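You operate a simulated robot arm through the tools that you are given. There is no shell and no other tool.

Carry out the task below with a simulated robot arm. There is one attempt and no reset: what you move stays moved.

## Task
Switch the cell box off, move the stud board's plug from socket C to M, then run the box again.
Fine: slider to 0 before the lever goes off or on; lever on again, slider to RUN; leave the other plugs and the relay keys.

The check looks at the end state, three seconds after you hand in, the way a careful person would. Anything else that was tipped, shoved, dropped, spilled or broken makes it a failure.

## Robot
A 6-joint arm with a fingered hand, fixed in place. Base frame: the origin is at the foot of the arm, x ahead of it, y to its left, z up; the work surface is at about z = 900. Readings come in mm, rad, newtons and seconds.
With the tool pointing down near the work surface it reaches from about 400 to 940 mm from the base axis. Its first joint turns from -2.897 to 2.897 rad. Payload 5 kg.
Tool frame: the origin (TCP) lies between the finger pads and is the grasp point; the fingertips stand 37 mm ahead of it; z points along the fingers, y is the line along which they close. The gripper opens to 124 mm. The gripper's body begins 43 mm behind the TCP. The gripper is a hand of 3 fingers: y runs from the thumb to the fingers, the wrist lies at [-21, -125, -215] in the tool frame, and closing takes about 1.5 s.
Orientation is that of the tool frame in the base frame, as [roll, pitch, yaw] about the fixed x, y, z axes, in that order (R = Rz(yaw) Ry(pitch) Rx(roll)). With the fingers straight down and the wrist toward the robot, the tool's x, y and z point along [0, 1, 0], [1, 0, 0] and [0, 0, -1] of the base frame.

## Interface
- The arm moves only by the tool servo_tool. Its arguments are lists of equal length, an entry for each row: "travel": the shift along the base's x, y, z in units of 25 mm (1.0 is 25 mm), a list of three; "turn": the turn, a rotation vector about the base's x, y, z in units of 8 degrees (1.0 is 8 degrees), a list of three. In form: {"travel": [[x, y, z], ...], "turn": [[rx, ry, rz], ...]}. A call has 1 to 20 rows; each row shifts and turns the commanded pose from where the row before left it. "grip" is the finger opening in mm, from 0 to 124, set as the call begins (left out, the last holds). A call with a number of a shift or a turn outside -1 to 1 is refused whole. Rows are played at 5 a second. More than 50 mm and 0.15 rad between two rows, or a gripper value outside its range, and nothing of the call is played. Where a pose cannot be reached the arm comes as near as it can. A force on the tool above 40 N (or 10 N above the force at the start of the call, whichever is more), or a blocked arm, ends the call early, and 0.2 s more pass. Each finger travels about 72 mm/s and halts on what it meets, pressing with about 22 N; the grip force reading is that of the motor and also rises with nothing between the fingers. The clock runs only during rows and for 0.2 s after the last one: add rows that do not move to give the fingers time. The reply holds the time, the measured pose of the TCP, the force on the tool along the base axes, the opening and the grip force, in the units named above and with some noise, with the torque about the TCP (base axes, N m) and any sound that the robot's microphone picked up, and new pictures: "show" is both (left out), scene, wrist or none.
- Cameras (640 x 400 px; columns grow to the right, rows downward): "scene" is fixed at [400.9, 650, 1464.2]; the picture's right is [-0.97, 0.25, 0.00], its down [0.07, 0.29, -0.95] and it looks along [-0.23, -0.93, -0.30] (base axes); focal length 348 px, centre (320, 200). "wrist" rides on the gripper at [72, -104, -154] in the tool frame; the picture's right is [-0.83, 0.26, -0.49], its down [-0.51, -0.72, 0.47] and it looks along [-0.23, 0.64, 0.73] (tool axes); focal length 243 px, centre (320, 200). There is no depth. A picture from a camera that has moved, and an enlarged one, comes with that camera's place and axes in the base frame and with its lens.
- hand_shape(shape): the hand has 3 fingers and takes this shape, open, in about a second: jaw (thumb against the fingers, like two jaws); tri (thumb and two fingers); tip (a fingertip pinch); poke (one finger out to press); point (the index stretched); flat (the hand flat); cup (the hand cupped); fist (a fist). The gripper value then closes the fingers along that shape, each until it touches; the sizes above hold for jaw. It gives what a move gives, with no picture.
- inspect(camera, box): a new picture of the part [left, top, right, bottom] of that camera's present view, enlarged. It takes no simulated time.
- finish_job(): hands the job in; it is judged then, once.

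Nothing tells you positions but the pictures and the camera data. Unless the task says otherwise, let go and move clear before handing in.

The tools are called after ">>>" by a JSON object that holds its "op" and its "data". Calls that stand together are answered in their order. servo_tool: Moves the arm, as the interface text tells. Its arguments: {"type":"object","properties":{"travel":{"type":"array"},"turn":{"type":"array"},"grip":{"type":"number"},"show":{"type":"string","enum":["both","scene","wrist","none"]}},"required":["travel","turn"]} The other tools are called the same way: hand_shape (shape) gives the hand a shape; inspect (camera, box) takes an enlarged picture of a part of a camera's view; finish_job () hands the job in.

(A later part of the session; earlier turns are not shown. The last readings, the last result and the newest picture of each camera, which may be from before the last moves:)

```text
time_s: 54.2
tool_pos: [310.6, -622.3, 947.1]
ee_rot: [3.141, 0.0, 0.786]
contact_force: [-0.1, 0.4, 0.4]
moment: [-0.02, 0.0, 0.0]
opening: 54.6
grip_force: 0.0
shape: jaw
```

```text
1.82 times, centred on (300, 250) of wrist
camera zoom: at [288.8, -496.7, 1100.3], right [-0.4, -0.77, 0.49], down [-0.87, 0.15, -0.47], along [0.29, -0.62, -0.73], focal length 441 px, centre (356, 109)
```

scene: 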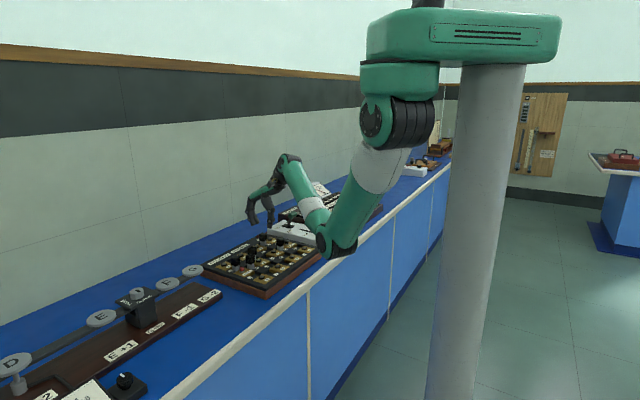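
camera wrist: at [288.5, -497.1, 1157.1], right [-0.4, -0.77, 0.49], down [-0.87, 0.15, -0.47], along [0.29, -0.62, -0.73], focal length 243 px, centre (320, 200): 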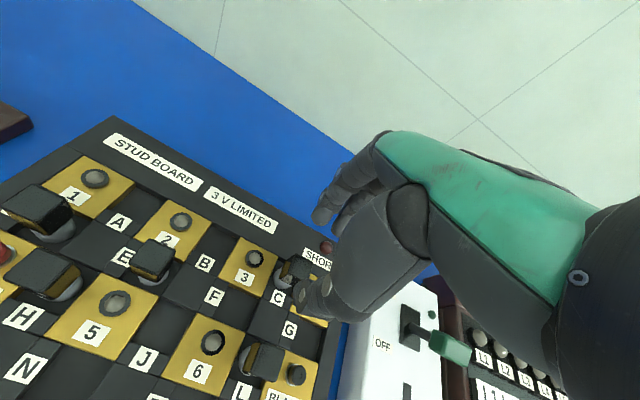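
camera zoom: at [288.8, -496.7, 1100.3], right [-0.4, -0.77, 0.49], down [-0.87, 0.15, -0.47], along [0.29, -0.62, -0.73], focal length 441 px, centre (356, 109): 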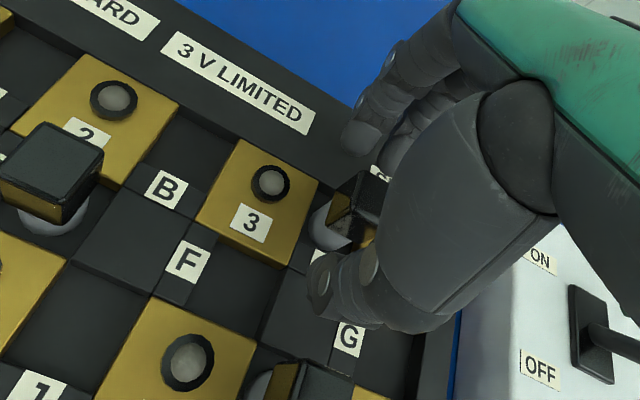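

The plug cap is between the pads with no contact elsewhere. Closing on it.

>>> {"op": "servo_tool", "data": {"travel": [[0, 0, 0], [0, 0, 0], [0, 0, 0], [0, 0, 0], [0, 0, 0], [0, 0, 0]], "turn": [[0, 0, 0], [0, 0, 0], [0, 0, 0], [0, 0, 0], [0, 0, 0], [0, 0, 0]], "grip": 14, "show": "none"}}

>>> {"op": "inspect", "data": {"camera": "scene", "box": [235, 205, 295, 255]}}

>>> {"op": "inspect", "data": {"camera": "wrist", "box": [220, 140, 380, 360]}}

```text
time_s: 55.6
tool_pos: [310.2, -621.9, 946.3]
ee_rot: [-3.142, 0.0, 0.786]
contact_force: [0.2, 0.4, 0.9]
moment: [0.01, 0.01, 0.01]
opening: 18.7
grip_force: 21.9
shape: jaw
```

```text
8.00 times, centred on (265, 230) of scene
camera zoom: at [400.9, 650.0, 1464.2], right [-0.97, 0.25, 0.0], down [0.07, 0.29, -0.95], along [-0.23, -0.93, -0.3], focal length 2781 px, centre (760, -40)
```

zoom: 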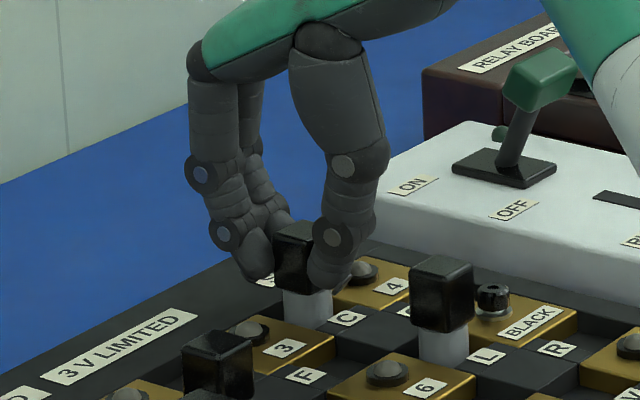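

```text
1.82 times, centred on (300, 250) of wrist
camera zoom: at [288.8, -496.8, 1100.6], right [-0.4, -0.77, 0.49], down [-0.87, 0.15, -0.47], along [0.29, -0.62, -0.73], focal length 441 px, centre (356, 109)
```

zoom: 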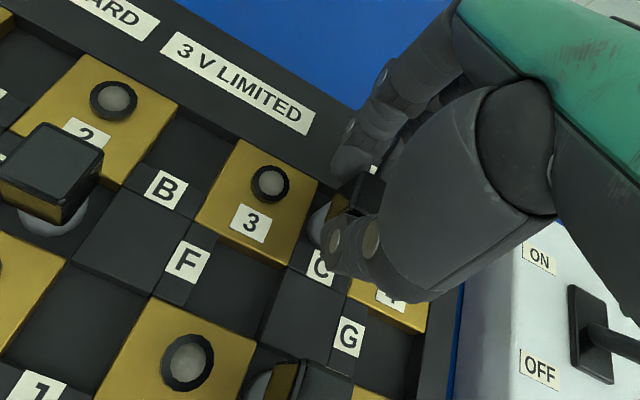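

The cap is gripped at about 19 mm. I'll lift straight up slowly and watch that the plug comes out.

>>> {"op": "servo_tool", "data": {"travel": [[0, 0, 0.25], [0, 0, 0.3], [0, 0, 0.4], [0, 0, 0.4], [0, 0, 0.4], [0, 0, 0.4], [0, 0, 0]], "turn": [[0, 0, 0], [0, 0, 0], [0, 0, 0], [0, 0, 0], [0, 0, 0], [0, 0, 0], [0, 0, 0]], "show": "none"}}

>>> {"op": "inspect", "data": {"camera": "scene", "box": [235, 205, 295, 255]}}

>>> {"op": "inspect", "data": {"camera": "wrist", "box": [220, 140, 380, 360]}}

```text
time_s: 57.2
tool_pos: [310.5, -621.0, 999.0]
ee_rot: [3.141, 0.001, 0.785]
contact_force: [-1.0, 1.0, -0.8]
moment: [0.01, 0.01, 0.01]
opening: 18.7
grip_force: 21.9
shape: jaw
```

```text
8.00 times, centred on (265, 230) of scene
camera zoom: at [400.9, 650.0, 1464.2], right [-0.97, 0.25, 0.0], down [0.07, 0.29, -0.95], along [-0.23, -0.93, -0.3], focal length 2781 px, centre (760, -40)
```

zoom: 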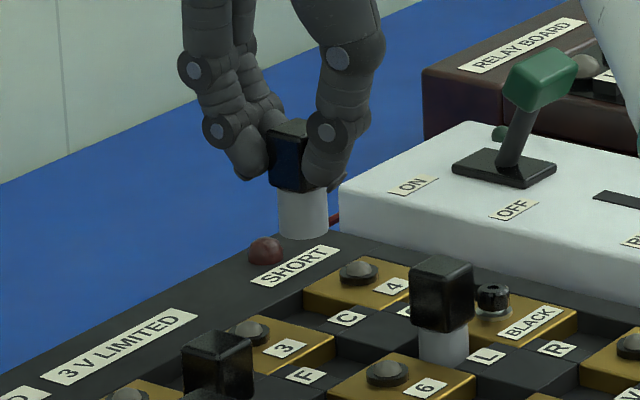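

```text
1.82 times, centred on (300, 250) of wrist
camera zoom: at [288.9, -496.6, 1154.1], right [-0.4, -0.77, 0.49], down [-0.87, 0.15, -0.47], along [0.29, -0.62, -0.73], focal length 441 px, centre (356, 109)
```

zoom: 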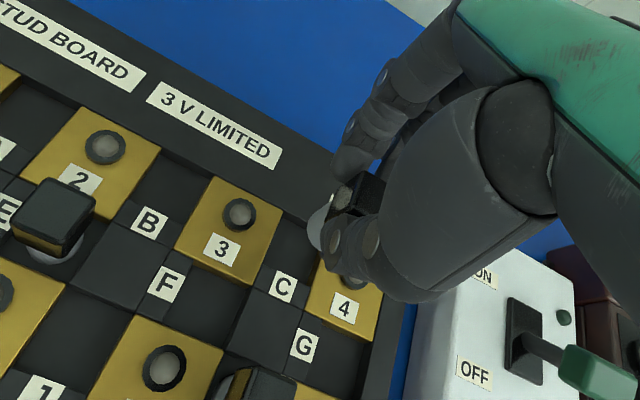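

The plug is out and hanging upright in the grip. I'll lift higher and carry it over to above M, at about (358, -386).

>>> {"op": "servo_tool", "data": {"travel": [[0, 0, 0.7], [0, 0, 0.7], [0, 0, 0.7], [0.1, 0.5, 0], [0.18, 0.85, 0], [0.2, 0.95, 0], [0.2, 0.95, 0], [0.2, 0.95, 0], [0.2, 0.95, 0], [0.2, 0.95, 0], [0.2, 0.95, 0], [0.2, 0.95, 0], [0.19, 0.85, 0], [0.12, 0.6, 0], [0, 0, 0], [0, 0, 0]], "turn": [[0, 0, 0], [0, 0, 0], [0, 0, 0], [0, 0, 0], [0, 0, 0], [0, 0, 0], [0, 0, 0], [0, 0, 0], [0, 0, 0], [0, 0, 0], [0, 0, 0], [0, 0, 0], [0, 0, 0], [0, 0, 0], [0, 0, 0], [0, 0, 0]]}}

>>> {"op": "inspect", "data": {"camera": "scene", "box": [200, 200, 290, 290]}}

>>> {"op": "inspect", "data": {"camera": "wrist", "box": [180, 140, 420, 400]}}

```text
time_s: 60.6
tool_pos: [359.6, -384.8, 1051.8]
ee_rot: [3.141, 0.0, 0.786]
contact_force: [-0.4, 0.3, -0.6]
moment: [-0.03, -0.02, 0.02]
opening: 18.7
grip_force: 21.9
shape: jaw
camera wrist: at [339.3, -259.7, 1206.3], right [-0.4, -0.77, 0.49], down [-0.87, 0.15, -0.47], along [0.29, -0.62, -0.73], focal length 243 px, centre (320, 200)
```

scene: 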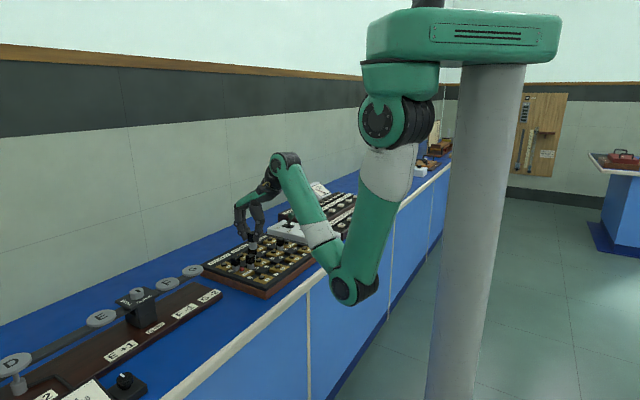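
wrist: 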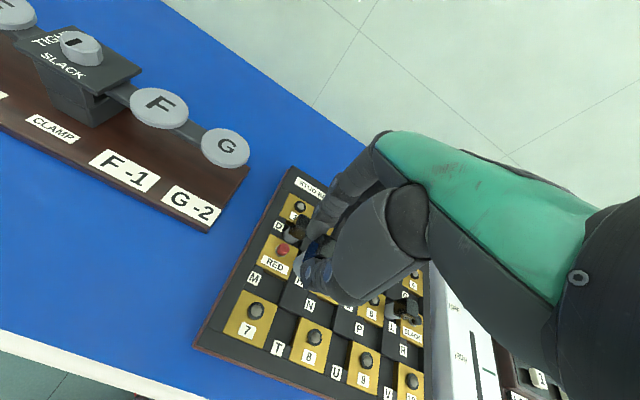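

```text
4.44 times, centred on (245, 245) of scene
camera zoom: at [400.9, 650.0, 1464.2], right [-0.97, 0.25, 0.0], down [0.07, 0.29, -0.95], along [-0.23, -0.93, -0.3], focal length 1545 px, centre (653, 0)
```

zoom: 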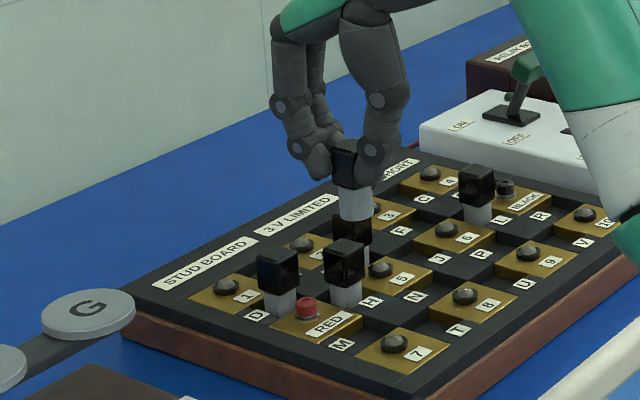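

```text
1.54 times, centred on (300, 270) of wrist
camera zoom: at [339.3, -259.7, 1206.3], right [-0.4, -0.77, 0.49], down [-0.87, 0.15, -0.47], along [0.29, -0.62, -0.73], focal length 373 px, centre (351, 92)
```

zoom: 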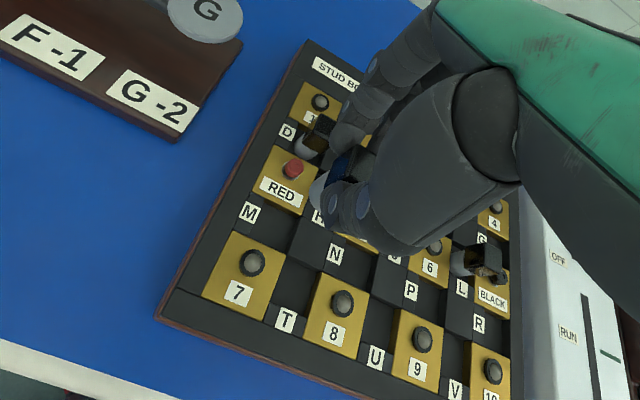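

The plug is hanging over M as predicted in the scene camera. I'll zoom in on the M recess to verify the target before lowering.

>>> {"op": "inspect", "data": {"camera": "wrist", "box": [220, 220, 340, 320]}}

>>> {"op": "inspect", "data": {"camera": "scene", "box": [235, 230, 295, 285]}}

```text
4.00 times, centred on (280, 270) of wrist
camera zoom: at [339.3, -259.7, 1206.3], right [-0.4, -0.77, 0.49], down [-0.87, 0.15, -0.47], along [0.29, -0.62, -0.73], focal length 970 px, centre (480, -80)
```

zoom: 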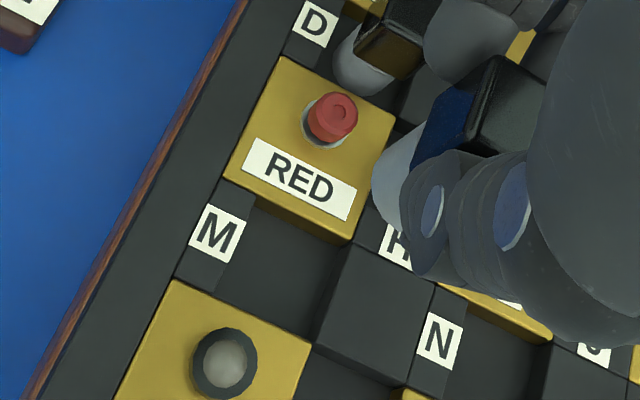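

```text
7.27 times, centred on (265, 258) of scene
camera zoom: at [400.9, 650.0, 1464.2], right [-0.97, 0.25, 0.0], down [0.07, 0.29, -0.95], along [-0.23, -0.93, -0.3], focal length 2528 px, centre (720, -218)
```

zoom: 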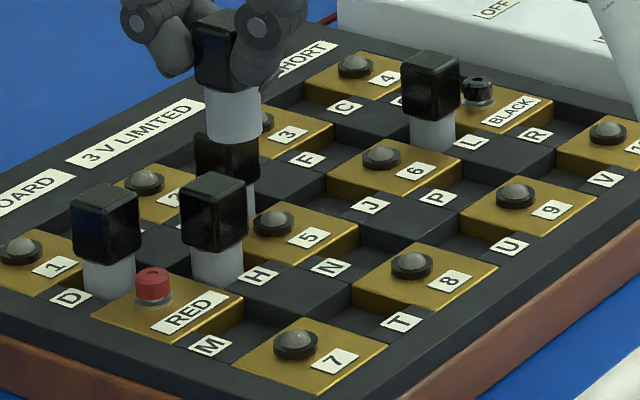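

The recess centre measures (357.5, -387.4) and the plug is at about (357.6, -387.8), so it is well aligned. I'll lower until the plug's bottom is just above the pads and check again.

>>> {"op": "servo_tool", "data": {"travel": [[0, 0, -0.6], [0, 0, -0.6], [0, 0, -0.6], [0, 0, -0.6], [0, 0, -0.6], [0, 0, -0.56], [0, 0, 0], [0, 0, 0]], "turn": [[0, 0, 0], [0, 0, 0], [0, 0, 0], [0, 0, 0], [0, 0, 0], [0, 0, 0], [0, 0, 0], [0, 0, 0]], "show": "none"}}

>>> {"op": "inspect", "data": {"camera": "scene", "box": [215, 220, 285, 285]}}

>>> {"op": "inspect", "data": {"camera": "wrist", "box": [220, 180, 360, 310]}}

```text
time_s: 62.4
tool_pos: [360.9, -384.1, 962.8]
ee_rot: [3.141, 0.001, 0.785]
contact_force: [0.4, -0.2, -1.5]
moment: [0.0, 0.04, 0.02]
opening: 18.7
grip_force: 21.8
shape: jaw
```

```text
6.15 times, centred on (250, 252) of scene
camera zoom: at [400.9, 650.0, 1464.2], right [-0.97, 0.25, 0.0], down [0.07, 0.29, -0.95], along [-0.23, -0.93, -0.3], focal length 2139 px, centre (751, -123)
```

zoom: 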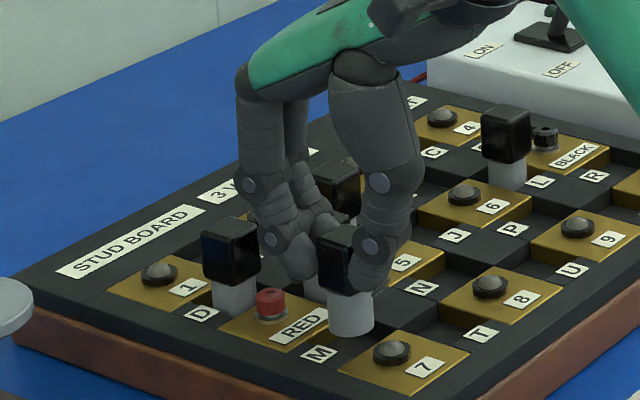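

```text
3.08 times, centred on (290, 245) of wrist
camera zoom: at [338.4, -259.9, 1117.1], right [-0.4, -0.77, 0.49], down [-0.87, 0.15, -0.47], along [0.29, -0.62, -0.73], focal length 746 px, centre (412, 62)
```

zoom: 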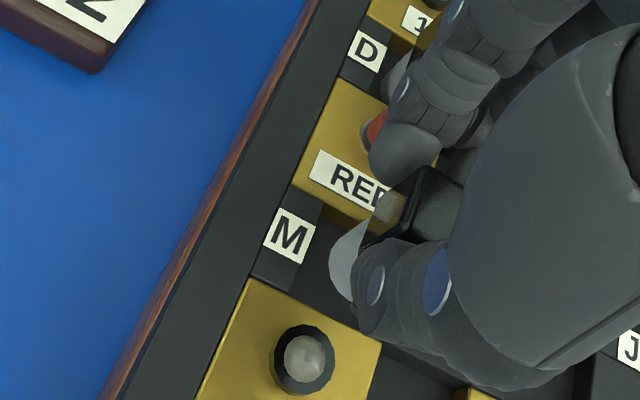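

The shaft's bottom is just above the recess and centred on it. Lowering gently into M.

>>> {"op": "servo_tool", "data": {"travel": [[0, 0, -0.12], [0, 0, -0.12], [0, 0, -0.12], [0, 0, -0.12], [0, 0, -0.12], [0, 0, 0], [0, 0, 0]], "turn": [[0, 0, 0], [0, 0, 0], [0, 0, 0], [0, 0, 0], [0, 0, 0], [0, 0, 0], [0, 0, 0]], "show": "none"}}

>>> {"op": "inspect", "data": {"camera": "scene", "box": [215, 220, 285, 285]}}

>>> {"op": "inspect", "data": {"camera": "wrist", "box": [220, 180, 360, 310]}}

```text
time_s: 64.0
tool_pos: [359.0, -385.5, 948.7]
ee_rot: [3.141, 0.001, 0.785]
contact_force: [-0.1, 0.2, -1.7]
moment: [-0.06, 0.01, 0.03]
opening: 18.7
grip_force: 22.1
shape: jaw
```

```text
6.15 times, centred on (250, 252) of scene
camera zoom: at [400.9, 650.0, 1464.2], right [-0.97, 0.25, 0.0], down [0.07, 0.29, -0.95], along [-0.23, -0.93, -0.3], focal length 2139 px, centre (751, -123)
```

zoom: 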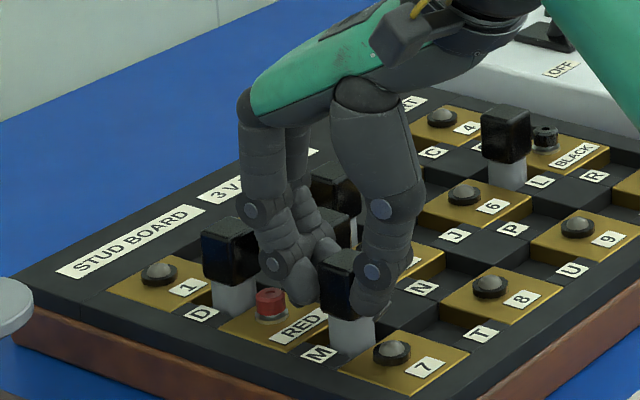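

```text
3.08 times, centred on (290, 245) of wrist
camera zoom: at [338.4, -259.9, 1102.6], right [-0.4, -0.77, 0.49], down [-0.87, 0.15, -0.47], along [0.29, -0.62, -0.73], focal length 746 px, centre (412, 62)
```

zoom: 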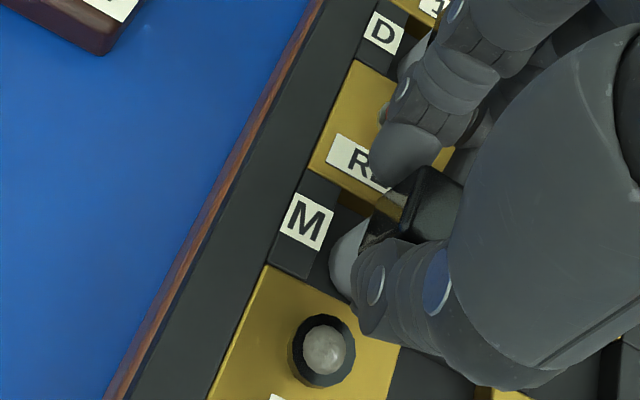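

The plug is entering the recess without resistance. I'll continue a few millimetres until it seats.

>>> {"op": "servo_tool", "data": {"travel": [[0, 0, -0.06], [0, 0, -0.06], [0, 0, -0.04], [0, 0, 0]], "turn": [[0, 0, 0], [0, 0, 0], [0, 0, 0], [0, 0, 0]], "show": "none"}}

>>> {"op": "inspect", "data": {"camera": "scene", "box": [225, 225, 275, 280]}}

```text
time_s: 65.0
tool_pos: [360.0, -384.8, 946.0]
ee_rot: [3.139, 0.0, 0.786]
contact_force: [0.2, -0.2, 10.7]
moment: [-0.02, 0.01, -0.01]
opening: 19.1
grip_force: 22.4
shape: jaw
```

```text
7.27 times, centred on (250, 252) of scene
camera zoom: at [400.9, 650.0, 1464.2], right [-0.97, 0.25, 0.0], down [0.07, 0.29, -0.95], along [-0.23, -0.93, -0.3], focal length 2528 px, centre (829, -182)
```

zoom: 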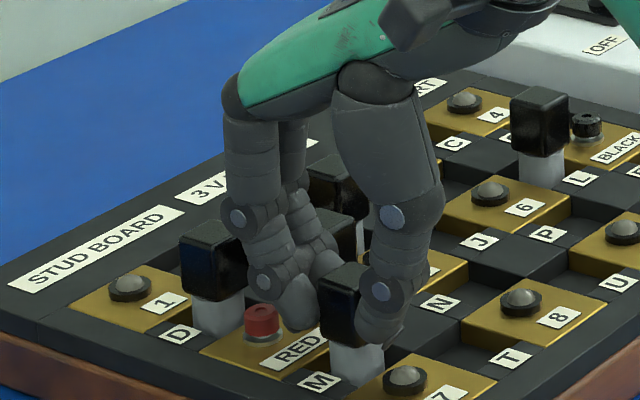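

It seated at the same height as before (946) with 10 N reaction. I'll open just a little to release it, avoiding plug H, then rise.

>>> {"op": "servo_tool", "data": {"travel": [[0, 0, 0.02], [0, 0, 0], [0, 0, 0], [0, 0, 0]], "turn": [[0, 0, 0], [0, 0, 0], [0, 0, 0], [0, 0, 0]], "grip": 32, "show": "none"}}

>>> {"op": "inspect", "data": {"camera": "scene", "box": [225, 225, 275, 280]}}

>>> {"op": "inspect", "data": {"camera": "wrist", "box": [220, 180, 360, 310]}}

```text
time_s: 66.0
tool_pos: [360.5, -384.9, 946.5]
ee_rot: [3.14, 0.0, 0.784]
contact_force: [0.2, -0.7, 0.9]
moment: [-0.01, 0.01, -0.02]
opening: 31.8
grip_force: 0.1
shape: jaw
```

```text
7.27 times, centred on (250, 252) of scene
camera zoom: at [400.9, 650.0, 1464.2], right [-0.97, 0.25, 0.0], down [0.07, 0.29, -0.95], along [-0.23, -0.93, -0.3], focal length 2528 px, centre (829, -182)
```

zoom: 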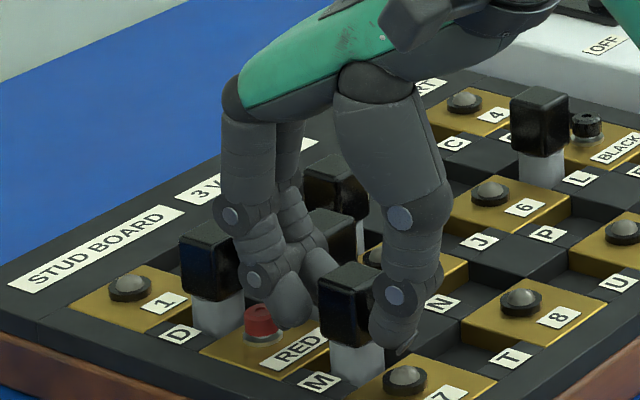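

```text
3.08 times, centred on (290, 245) of wrist
camera zoom: at [338.5, -260.0, 1099.1], right [-0.4, -0.77, 0.49], down [-0.87, 0.15, -0.47], along [0.29, -0.62, -0.73], focal length 746 px, centre (412, 62)
```

zoom: 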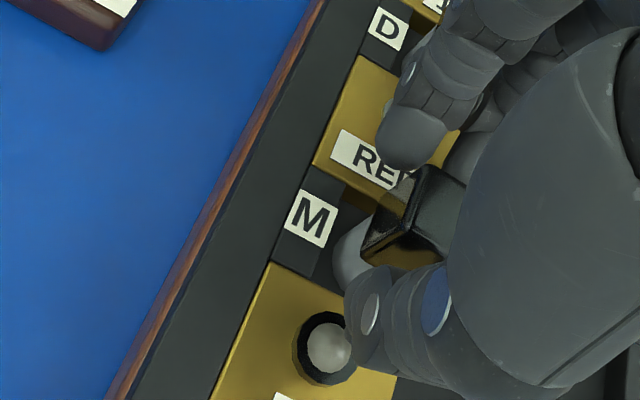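

Released; the plug stands upright in M and the fingers are clear of its neighbours. Rising straight up.

>>> {"op": "servo_tool", "data": {"travel": [[0, 0, 0.25], [0, 0, 0.4], [0, 0, 0.5], [0, 0, 0.7], [0, 0, 0.9], [0, 0, 0.9], [0, 0, 0.9], [0, 0, 0]], "turn": [[0, 0, 0], [0, 0, 0], [0, 0, 0], [0, 0, 0], [0, 0, 0], [0, 0, 0], [0, 0, 0], [0, 0, 0]], "show": "both"}}

>>> {"op": "inspect", "data": {"camera": "scene", "box": [205, 220, 315, 290]}}

>>> {"op": "inspect", "data": {"camera": "wrist", "box": [190, 180, 430, 400]}}

```text
time_s: 67.8
tool_pos: [361.1, -384.2, 1059.9]
ee_rot: [-3.141, 0.0, 0.786]
contact_force: [0.8, 0.1, 0.4]
moment: [0.04, 0.01, 0.02]
opening: 32.0
grip_force: 0.0
shape: jaw
camera wrist: at [339.6, -259.3, 1213.2], right [-0.4, -0.77, 0.49], down [-0.87, 0.15, -0.47], along [0.29, -0.62, -0.73], focal length 243 px, centre (320, 200)
```

scene: 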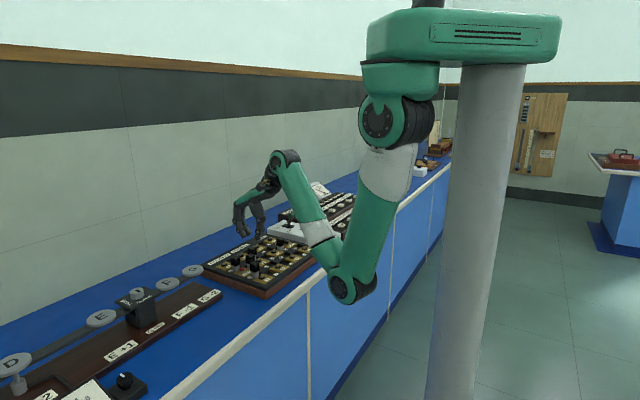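
wrist: 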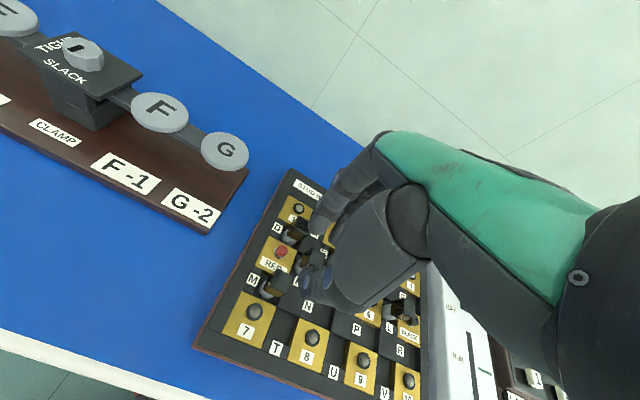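

```text
5.71 times, centred on (260, 255) of scene
camera zoom: at [400.9, 650.0, 1464.2], right [-0.97, 0.25, 0.0], down [0.07, 0.29, -0.95], along [-0.23, -0.93, -0.3], focal length 1986 px, centre (663, -114)
```

zoom: 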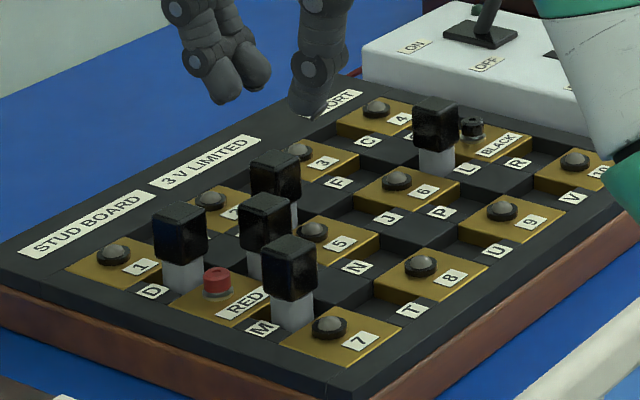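

```text
1.82 times, centred on (310, 290) of wrist
camera zoom: at [339.6, -259.3, 1213.2], right [-0.4, -0.77, 0.49], down [-0.87, 0.15, -0.47], along [0.29, -0.62, -0.73], focal length 441 px, centre (338, 36)
```

zoom: 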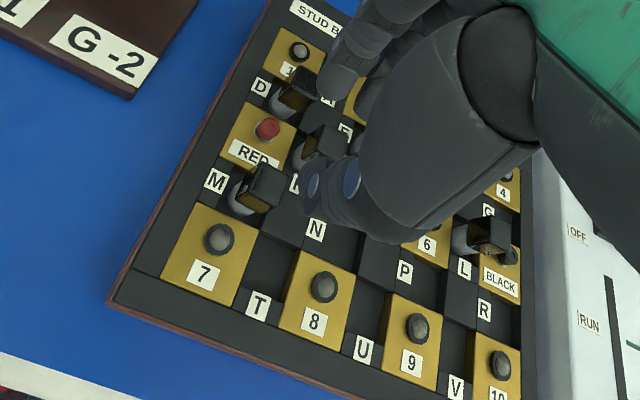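

The plug is upright and seated in M at the same depth as the others, and C is empty. Next I return to the lever, approaching above its OFF position at about (171, -736).

>>> {"op": "servo_tool", "data": {"travel": [[-0.5, -0.94, 0], [-0.5, -0.94, 0], [-0.51, -0.94, 0], [-0.51, -0.94, 0], [-0.51, -0.94, 0], [-0.51, -0.94, 0], [-0.51, -0.94, 0], [-0.51, -0.94, 0], [-0.51, -0.94, 0], [-0.51, -0.94, 0], [-0.51, -0.94, 0], [-0.51, -0.94, 0], [-0.51, -0.94, 0], [-0.51, -0.94, 0], [-0.51, -0.93, 0], [0, 0, 0], [0, 0, 0]], "turn": [[0, 0, 0], [0, 0, 0], [0, 0, 0], [0, 0, 0], [0, 0, 0], [0, 0, 0], [0, 0, 0], [0, 0, 0], [0, 0, 0], [0, 0, 0], [0, 0, 0], [0, 0, 0], [0, 0, 0], [0, 0, 0], [0, 0, 0], [0, 0, 0], [0, 0, 0]], "grip": 56}}

>>> {"op": "inspect", "data": {"camera": "scene", "box": [255, 175, 335, 245]}}

>>> {"op": "inspect", "data": {"camera": "wrist", "box": [200, 160, 400, 380]}}

```text
time_s: 71.4
tool_pos: [168.4, -737.8, 1058.7]
ee_rot: [3.141, -0.001, 0.784]
contact_force: [0.1, -1.0, 0.3]
moment: [-0.01, 0.0, 0.01]
opening: 55.8
grip_force: 0.0
shape: jaw
camera wrist: at [147.3, -612.4, 1213.2], right [-0.4, -0.77, 0.49], down [-0.87, 0.15, -0.47], along [0.29, -0.62, -0.73], focal length 243 px, centre (320, 200)
```

scene: 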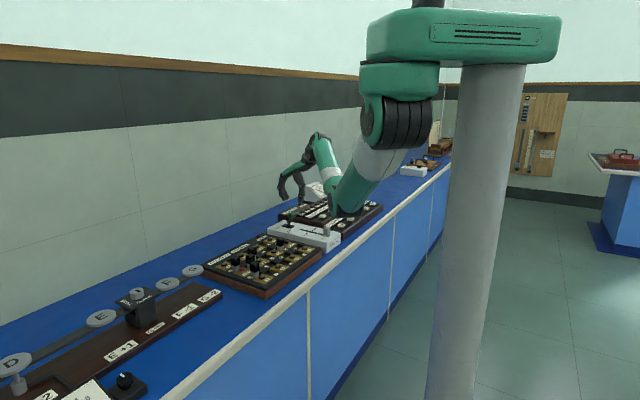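
wrist: 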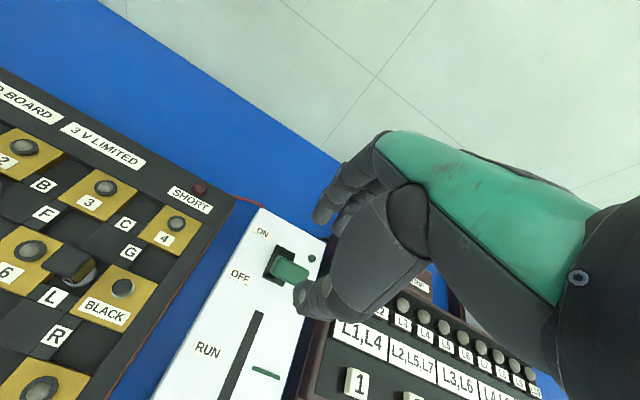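

```text
5.71 times, centred on (295, 210) of scene
camera zoom: at [400.9, 650.0, 1464.2], right [-0.97, 0.25, 0.0], down [0.07, 0.29, -0.95], along [-0.23, -0.93, -0.3], focal length 1986 px, centre (463, 143)
```

zoom: 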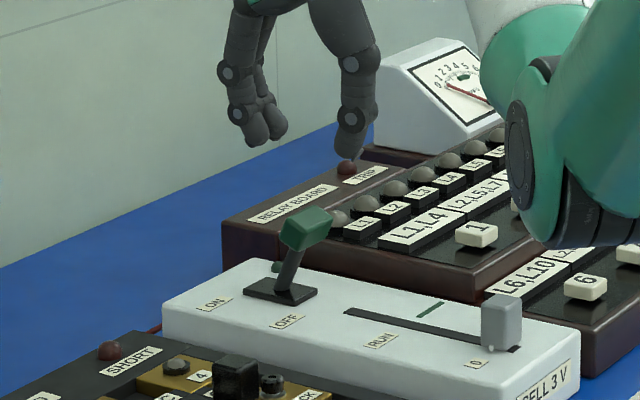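

```text
1.82 times, centred on (300, 270) of wrist
camera zoom: at [147.3, -612.4, 1213.2], right [-0.4, -0.77, 0.49], down [-0.87, 0.15, -0.47], along [0.29, -0.62, -0.73], focal length 441 px, centre (356, 73)
```

zoom: 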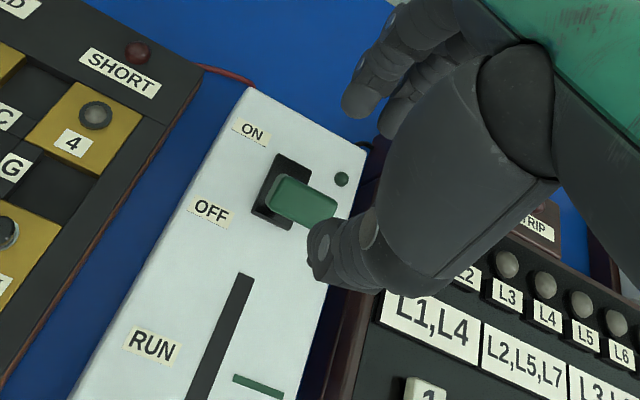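

The handle lies midway between thumb and fingers; slider is still at 0. Lowering to cage the lever.

>>> {"op": "servo_tool", "data": {"travel": [[0.02, 0.02, -0.62], [0, 0, -0.62], [0, 0, -0.62], [0, 0, -0.62], [0, 0, -0.6], [0, 0, 0]], "turn": [[0, 0, 0], [0, 0, 0], [0, 0, 0], [0, 0, 0], [0, 0, 0], [0, 0, 0]], "show": "none"}}

>>> {"op": "inspect", "data": {"camera": "scene", "box": [255, 175, 335, 245]}}

>>> {"op": "inspect", "data": {"camera": "wrist", "box": [220, 160, 380, 340]}}

```text
time_s: 72.8
tool_pos: [169.0, -736.2, 982.4]
ee_rot: [3.141, 0.0, 0.784]
contact_force: [-0.2, -1.1, 0.5]
moment: [-0.01, 0.01, -0.01]
opening: 55.6
grip_force: 0.0
shape: jaw
```

```text
5.71 times, centred on (295, 210) of scene
camera zoom: at [400.9, 650.0, 1464.2], right [-0.97, 0.25, 0.0], down [0.07, 0.29, -0.95], along [-0.23, -0.93, -0.3], focal length 1986 px, centre (463, 143)
```

zoom: 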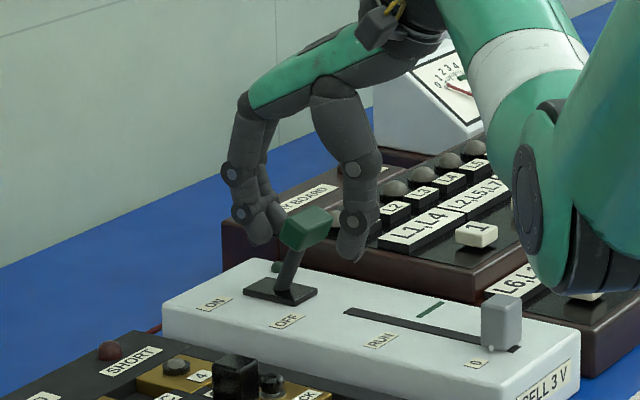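

```text
2.22 times, centred on (300, 250) of wrist
camera zoom: at [147.3, -611.7, 1135.2], right [-0.4, -0.77, 0.49], down [-0.87, 0.15, -0.47], along [0.29, -0.62, -0.73], focal length 539 px, centre (364, 89)
```

zoom: 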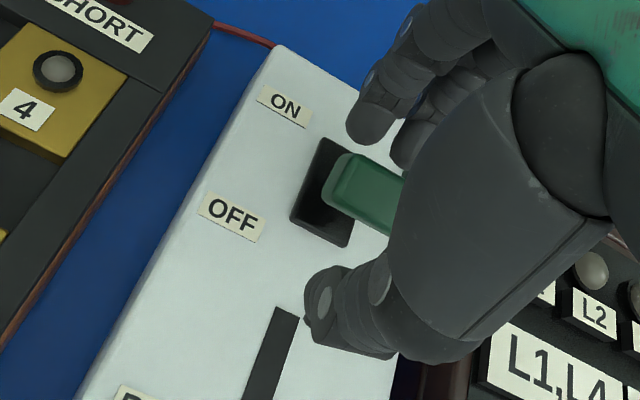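

The lever is caged. With the slider at 0, I now push the lever toward the wall (ON) with the thumb.

>>> {"op": "servo_tool", "data": {"travel": [[0.2, -0.2, 0], [0.2, -0.2, 0], [0.2, -0.2, 0], [0.2, -0.2, 0], [0.2, -0.2, 0], [0.2, -0.2, 0], [0.2, -0.2, 0], [0.2, -0.2, 0], [0.2, -0.2, 0], [0.2, -0.2, 0], [0, 0, 0]], "turn": [[0, 0, 0], [0, 0, 0], [0, 0, 0], [0, 0, 0], [0, 0, 0], [0, 0, 0], [0, 0, 0], [0, 0, 0], [0, 0, 0], [0, 0, 0], [0, 0, 0]], "show": "none"}}

>>> {"op": "inspect", "data": {"camera": "scene", "box": [255, 175, 335, 245]}}

>>> {"op": "inspect", "data": {"camera": "wrist", "box": [220, 160, 380, 340]}}

```text
time_s: 75.2
tool_pos: [219.8, -787.7, 981.8]
ee_rot: [3.141, 0.0, 0.785]
contact_force: [-1.8, 1.0, 0.1]
moment: [0.03, 0.05, -0.01]
opening: 56.5
grip_force: 0.0
shape: jaw
```

```text
5.71 times, centred on (295, 210) of scene
camera zoom: at [400.9, 650.0, 1464.2], right [-0.97, 0.25, 0.0], down [0.07, 0.29, -0.95], along [-0.23, -0.93, -0.3], focal length 1986 px, centre (463, 143)
```

zoom: 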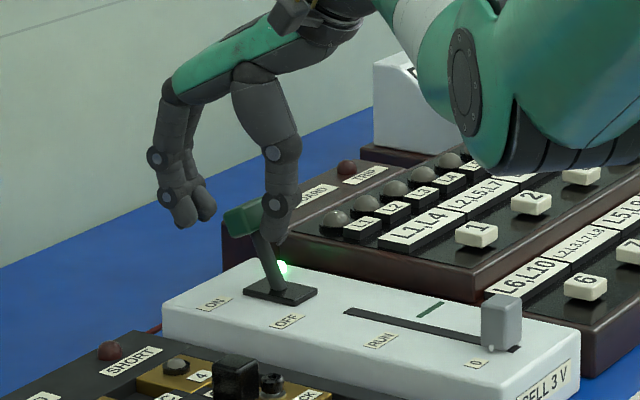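

```text
2.22 times, centred on (300, 250) of wrist
camera zoom: at [197.7, -661.9, 1135.7], right [-0.4, -0.77, 0.49], down [-0.87, 0.15, -0.47], along [0.29, -0.62, -0.73], focal length 539 px, centre (364, 89)
```

zoom: 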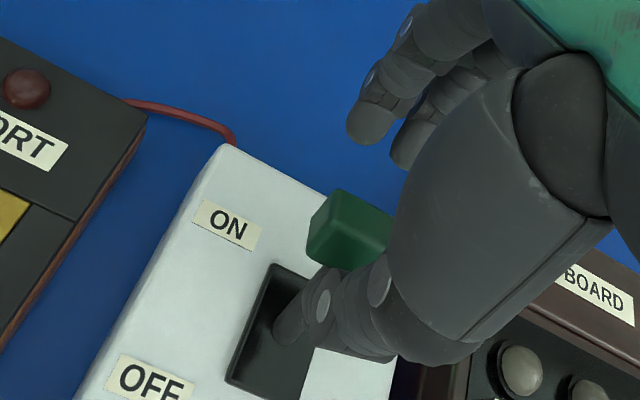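

The green light came on. I'll push a few mm more so the lever rests fully against its ON stop.

>>> {"op": "servo_tool", "data": {"travel": [[0.1, -0.1, 0], [0.1, -0.1, 0], [0.08, -0.08, 0], [0, 0, 0]], "turn": [[0, 0, 0], [0, 0, 0], [0, 0, 0], [0, 0, 0]], "show": "none"}}

>>> {"op": "inspect", "data": {"camera": "scene", "box": [255, 175, 335, 245]}}

```text
time_s: 76.2
tool_pos: [225.6, -793.8, 981.8]
ee_rot: [3.141, 0.001, 0.784]
contact_force: [-5.3, 5.1, 3.4]
moment: [0.24, 0.19, -0.03]
opening: 62.0
grip_force: 0.2
shape: jaw
```

```text
5.71 times, centred on (295, 210) of scene
camera zoom: at [400.9, 650.0, 1464.2], right [-0.97, 0.25, 0.0], down [0.07, 0.29, -0.95], along [-0.23, -0.93, -0.3], focal length 1986 px, centre (463, 143)
```

zoom: 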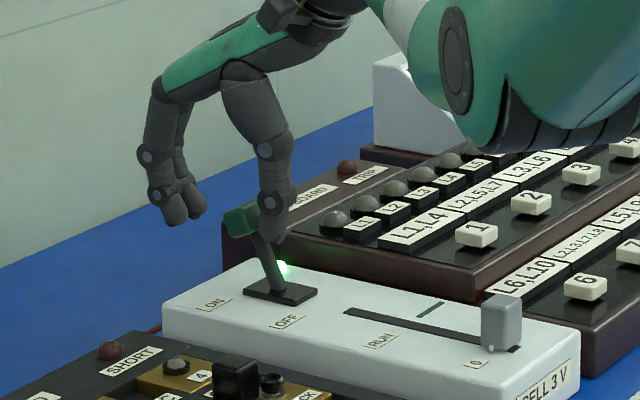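

The lever is at its ON stop with the light on. Backing off slightly to the middle and lifting clear.

>>> {"op": "servo_tool", "data": {"travel": [[-0.2, 0.2, 0], [-0.2, 0.2, 0], [0, 0, 0], [0, 0, 0.6], [0, 0, 1], [0, 0, 1], [0, 0, 0.8], [0, 0, 0]], "turn": [[0, 0, 0], [0, 0, 0], [0, 0, 0], [0, 0, 0], [0, 0, 0], [0, 0, 0], [0, 0, 0], [0, 0, 0]], "show": "none"}}

>>> {"op": "inspect", "data": {"camera": "scene", "box": [255, 175, 355, 255]}}

```text
time_s: 78.0
tool_pos: [215.4, -783.7, 1067.1]
ee_rot: [3.141, 0.001, 0.784]
contact_force: [-0.2, -1.1, -0.1]
moment: [0.02, -0.01, 0.0]
opening: 56.2
grip_force: 0.0
shape: jaw
```

```text
5.00 times, centred on (305, 215) of scene
camera zoom: at [400.9, 650.0, 1464.2], right [-0.97, 0.25, 0.0], down [0.07, 0.29, -0.95], along [-0.23, -0.93, -0.3], focal length 1738 px, centre (395, 125)
```

zoom: 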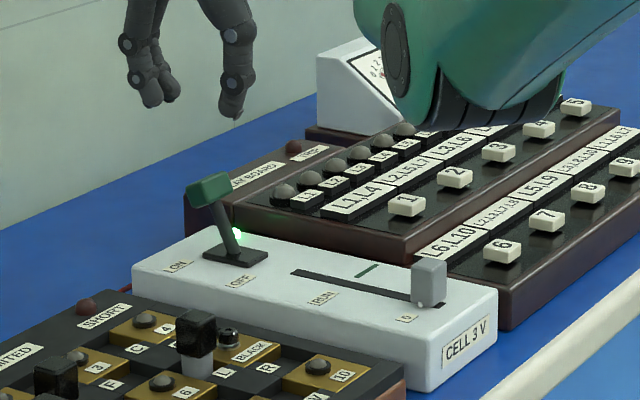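

Lever is ON and the slider still at 0. Now back over the slider knob at about (48.5, -622).

>>> {"op": "servo_tool", "data": {"travel": [[-0.84, 0.81, 0], [-0.84, 0.81, 0], [-0.84, 0.81, 0], [-0.83, 0.81, 0], [-0.83, 0.81, 0], [-0.83, 0.8, 0], [-0.83, 0.8, 0], [-0.83, 0.8, 0], [0, 0, 0], [0, 0, -0.9], [0, 0, -0.9], [0, 0, -0.9], [0, 0, -0.4], [0, 0, 0]], "turn": [[0, 0, 0], [0, 0, 0], [0, 0, 0], [0, 0, 0], [0, 0, 0], [0, 0, 0], [0, 0, 0], [0, 0, 0], [0, 0, 0], [0, 0, 0], [0, 0, 0], [0, 0, 0], [0, 0, 0], [0, 0, 0]], "grip": 54}}

>>> {"op": "inspect", "data": {"camera": "scene", "box": [275, 185, 355, 255]}}

>>> {"op": "inspect", "data": {"camera": "wrist", "box": [220, 160, 380, 340]}}

```text
time_s: 81.0
tool_pos: [48.7, -621.6, 989.4]
ee_rot: [-3.141, 0.0, 0.785]
contact_force: [0.0, 0.4, 1.0]
moment: [0.03, 0.01, 0.0]
opening: 54.1
grip_force: 0.0
shape: jaw
camera wrist: at [27.1, -497.2, 1142.7], right [-0.4, -0.77, 0.49], down [-0.87, 0.15, -0.47], along [0.29, -0.62, -0.73], focal length 243 px, centre (320, 200)
```

scene: 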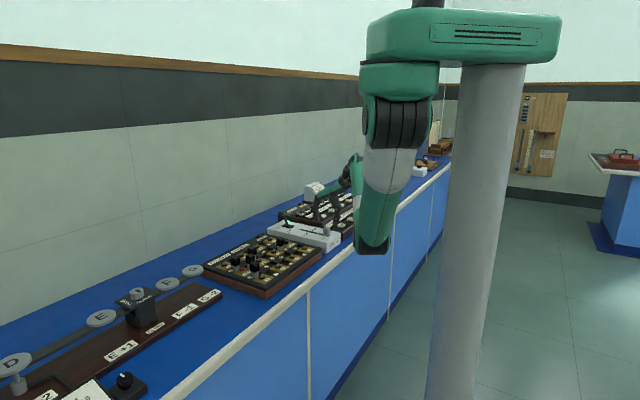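
wrist: 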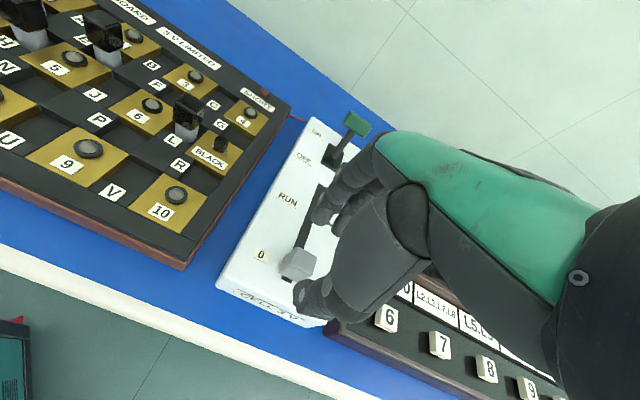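

```text
5.71 times, centred on (315, 220) of scene
camera zoom: at [400.9, 650.0, 1464.2], right [-0.97, 0.25, 0.0], down [0.07, 0.29, -0.95], along [-0.23, -0.93, -0.3], focal length 1986 px, centre (349, 86)
```

zoom: 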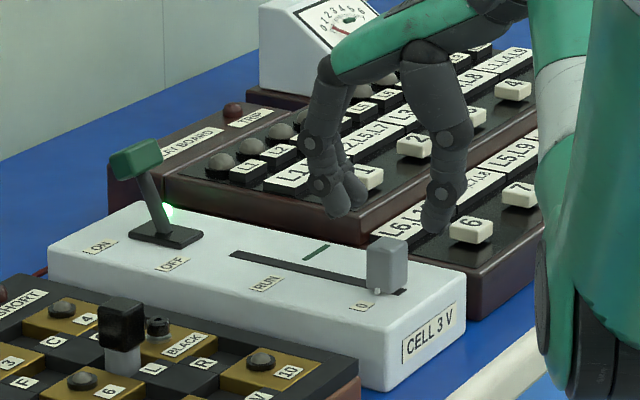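

```text
2.22 times, centred on (300, 250) of wrist
camera zoom: at [27.1, -497.2, 1142.7], right [-0.4, -0.77, 0.49], down [-0.87, 0.15, -0.47], along [0.29, -0.62, -0.73], focal length 539 px, centre (364, 89)
```

zoom: 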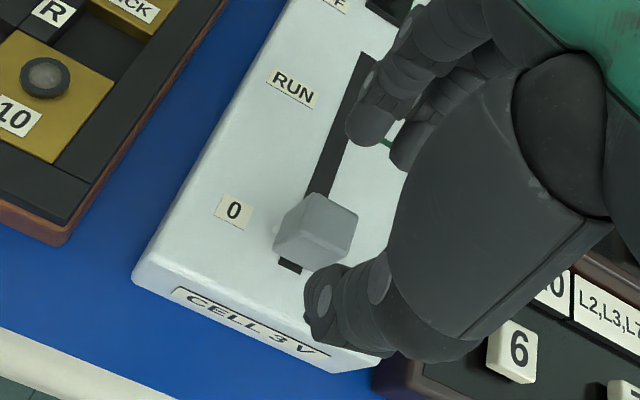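

The knob is centred between the pads; lowering beside it and gripping.

>>> {"op": "servo_tool", "data": {"travel": [[0, 0, -0.6], [0, 0, -0.6], [0, 0, -0.58], [0, 0, 0]], "turn": [[0, 0, 0], [0, 0, 0], [0, 0, 0], [0, 0, 0]], "show": "none"}}

>>> {"op": "servo_tool", "data": {"travel": [[0, 0, 0], [0, 0, 0], [0, 0, 0], [0, 0, 0], [0, 0, 0], [0, 0, 0]], "turn": [[0, 0, 0], [0, 0, 0], [0, 0, 0], [0, 0, 0], [0, 0, 0], [0, 0, 0]], "grip": 16, "show": "none"}}

>>> {"op": "inspect", "data": {"camera": "scene", "box": [275, 185, 355, 255]}}

```text
time_s: 82.0
tool_pos: [49.7, -624.1, 944.7]
ee_rot: [3.141, 0.0, 0.786]
contact_force: [0.3, -0.9, -0.4]
moment: [-0.01, -0.03, 0.01]
opening: 54.1
grip_force: 0.0
shape: jaw
```

```text
time_s: 83.4
tool_pos: [49.3, -621.7, 944.2]
ee_rot: [-3.141, 0.002, 0.787]
contact_force: [-1.3, -0.6, -3.5]
moment: [-0.02, 0.02, -0.04]
opening: 17.3
grip_force: 21.5
shape: jaw
```

```text
5.71 times, centred on (315, 220) of scene
camera zoom: at [400.9, 650.0, 1464.2], right [-0.97, 0.25, 0.0], down [0.07, 0.29, -0.95], along [-0.23, -0.93, -0.3], focal length 1986 px, centre (349, 86)
```

zoom: 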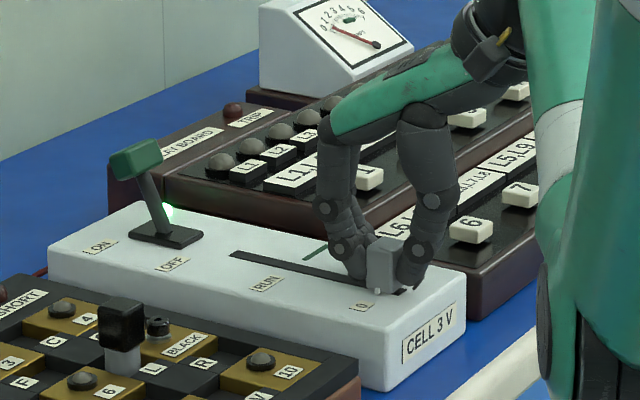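

The knob is held again. Sliding it 79 mm back toward RUN.

>>> {"op": "servo_tool", "data": {"travel": [[0.28, -0.28, 0], [0.28, -0.28, 0], [0.28, -0.28, 0], [0.28, -0.28, 0], [0.28, -0.28, 0], [0.28, -0.28, 0], [0.28, -0.28, 0], [0.28, -0.28, 0], [0, 0, 0], [0, 0, 0]], "turn": [[0, 0, 0], [0, 0, 0], [0, 0, 0], [0, 0, 0], [0, 0, 0], [0, 0, 0], [0, 0, 0], [0, 0, 0], [0, 0, 0], [0, 0, 0]], "show": "none"}}

>>> {"op": "inspect", "data": {"camera": "scene", "box": [270, 180, 350, 250]}}

>>> {"op": "inspect", "data": {"camera": "scene", "box": [290, 205, 340, 245]}}

>>> {"op": "inspect", "data": {"camera": "wrist", "box": [220, 140, 380, 360]}}

```text
time_s: 85.6
tool_pos: [106.7, -680.1, 944.7]
ee_rot: [-3.14, 0.001, 0.785]
contact_force: [-4.0, -4.4, -7.8]
moment: [-0.12, 0.07, -0.08]
opening: 16.8
grip_force: 22.5
shape: jaw
```

```text
5.71 times, centred on (310, 215) of scene
camera zoom: at [400.9, 650.0, 1464.2], right [-0.97, 0.25, 0.0], down [0.07, 0.29, -0.95], along [-0.23, -0.93, -0.3], focal length 1986 px, centre (377, 114)
```

zoom: 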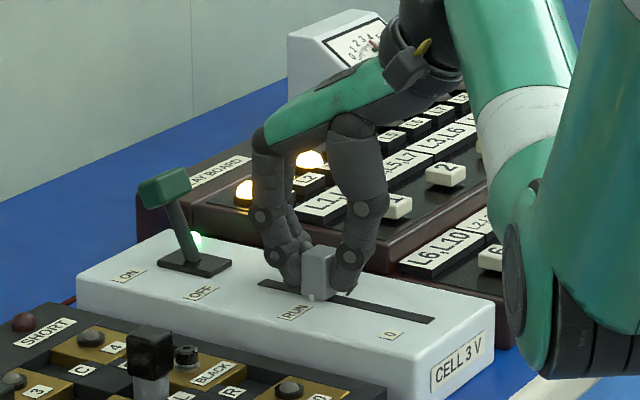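

```text
10.00 times, centred on (315, 225) of scene
camera zoom: at [400.9, 650.0, 1464.2], right [-0.97, 0.25, 0.0], down [0.07, 0.29, -0.95], along [-0.23, -0.93, -0.3], focal length 3476 px, centre (370, -50)
```

zoom: 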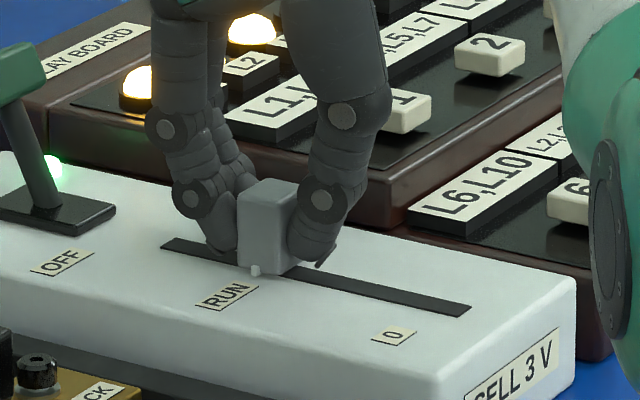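

```text
1.82 times, centred on (300, 250) of wrist
camera zoom: at [84.1, -554.1, 1098.7], right [-0.4, -0.77, 0.49], down [-0.87, 0.15, -0.47], along [0.29, -0.62, -0.73], focal length 441 px, centre (356, 109)
```

zoom: 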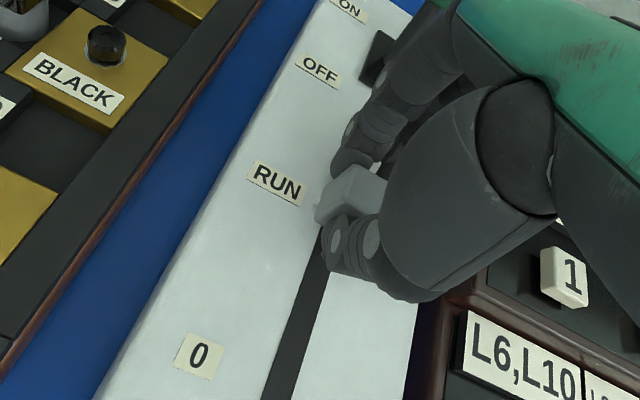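

The knob's pointer is back where it was at RUN and lamps are lit again. I'll release gently and lift clear, then compare with the original picture.

>>> {"op": "servo_tool", "data": {"travel": [[0, 0, 0], [0, 0, 0], [0, 0, 0], [0, 0, 0], [0, 0, 0], [0, 0, 0.5], [0, 0, 0.9], [0, 0, 1], [0, 0, 1], [0, 0, 1], [0, 0, 0]], "turn": [[0, 0, 0], [0, 0, 0], [0, 0, 0], [0, 0, 0], [0, 0, 0], [0, 0, 0], [0, 0, 0], [0, 0, 0], [0, 0, 0], [0, 0, 0], [0, 0, 0]], "grip": 54}}

>>> {"op": "inspect", "data": {"camera": "scene", "box": [264, 206, 344, 256]}}

>>> {"op": "inspect", "data": {"camera": "wrist", "box": [200, 200, 360, 360]}}

```text
time_s: 88.0
tool_pos: [106.0, -678.5, 1054.2]
ee_rot: [3.139, 0.001, 0.785]
contact_force: [-0.5, 0.7, -0.4]
moment: [-0.02, -0.01, -0.01]
opening: 53.5
grip_force: 0.0
shape: jaw
camera wrist: at [84.6, -552.9, 1208.6], right [-0.4, -0.77, 0.49], down [-0.87, 0.15, -0.47], along [0.29, -0.62, -0.73], focal length 243 px, centre (320, 200)
```

scene: 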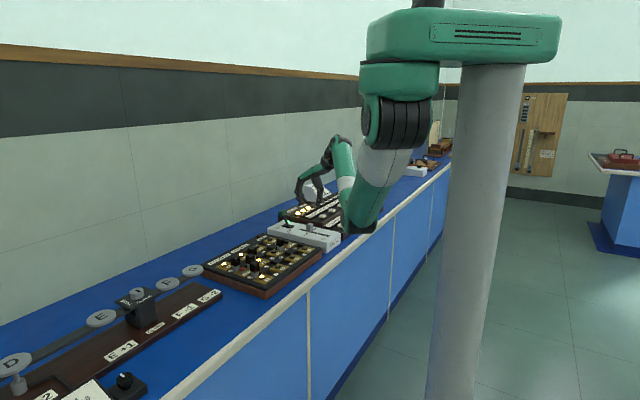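
wrist: 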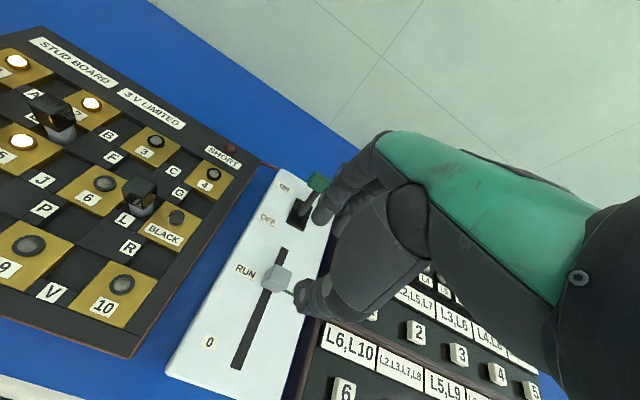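

```text
8.00 times, centred on (304, 231) of scene
camera zoom: at [400.9, 650.0, 1464.2], right [-0.97, 0.25, 0.0], down [0.07, 0.29, -0.95], along [-0.23, -0.93, -0.3], focal length 2781 px, centre (448, -48)
```

zoom: 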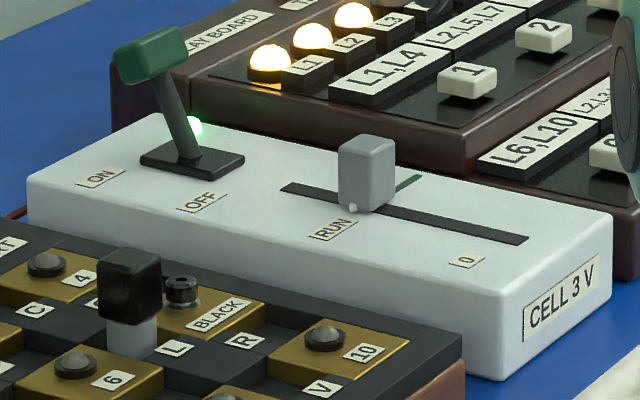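

```text
2.50 times, centred on (280, 280) of wrist
camera zoom: at [84.6, -552.9, 1208.6], right [-0.4, -0.77, 0.49], down [-0.87, 0.15, -0.47], along [0.29, -0.62, -0.73], focal length 606 px, centre (420, 0)
```

zoom: 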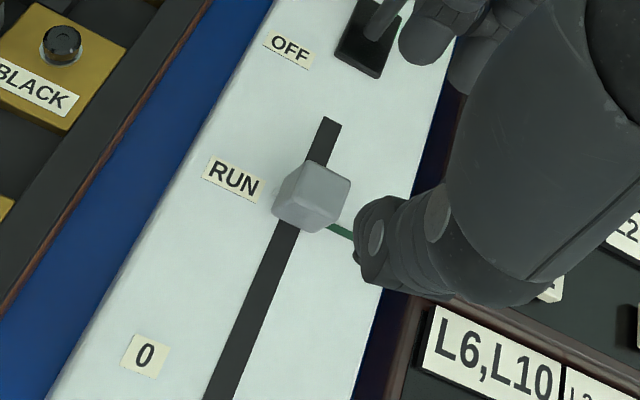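

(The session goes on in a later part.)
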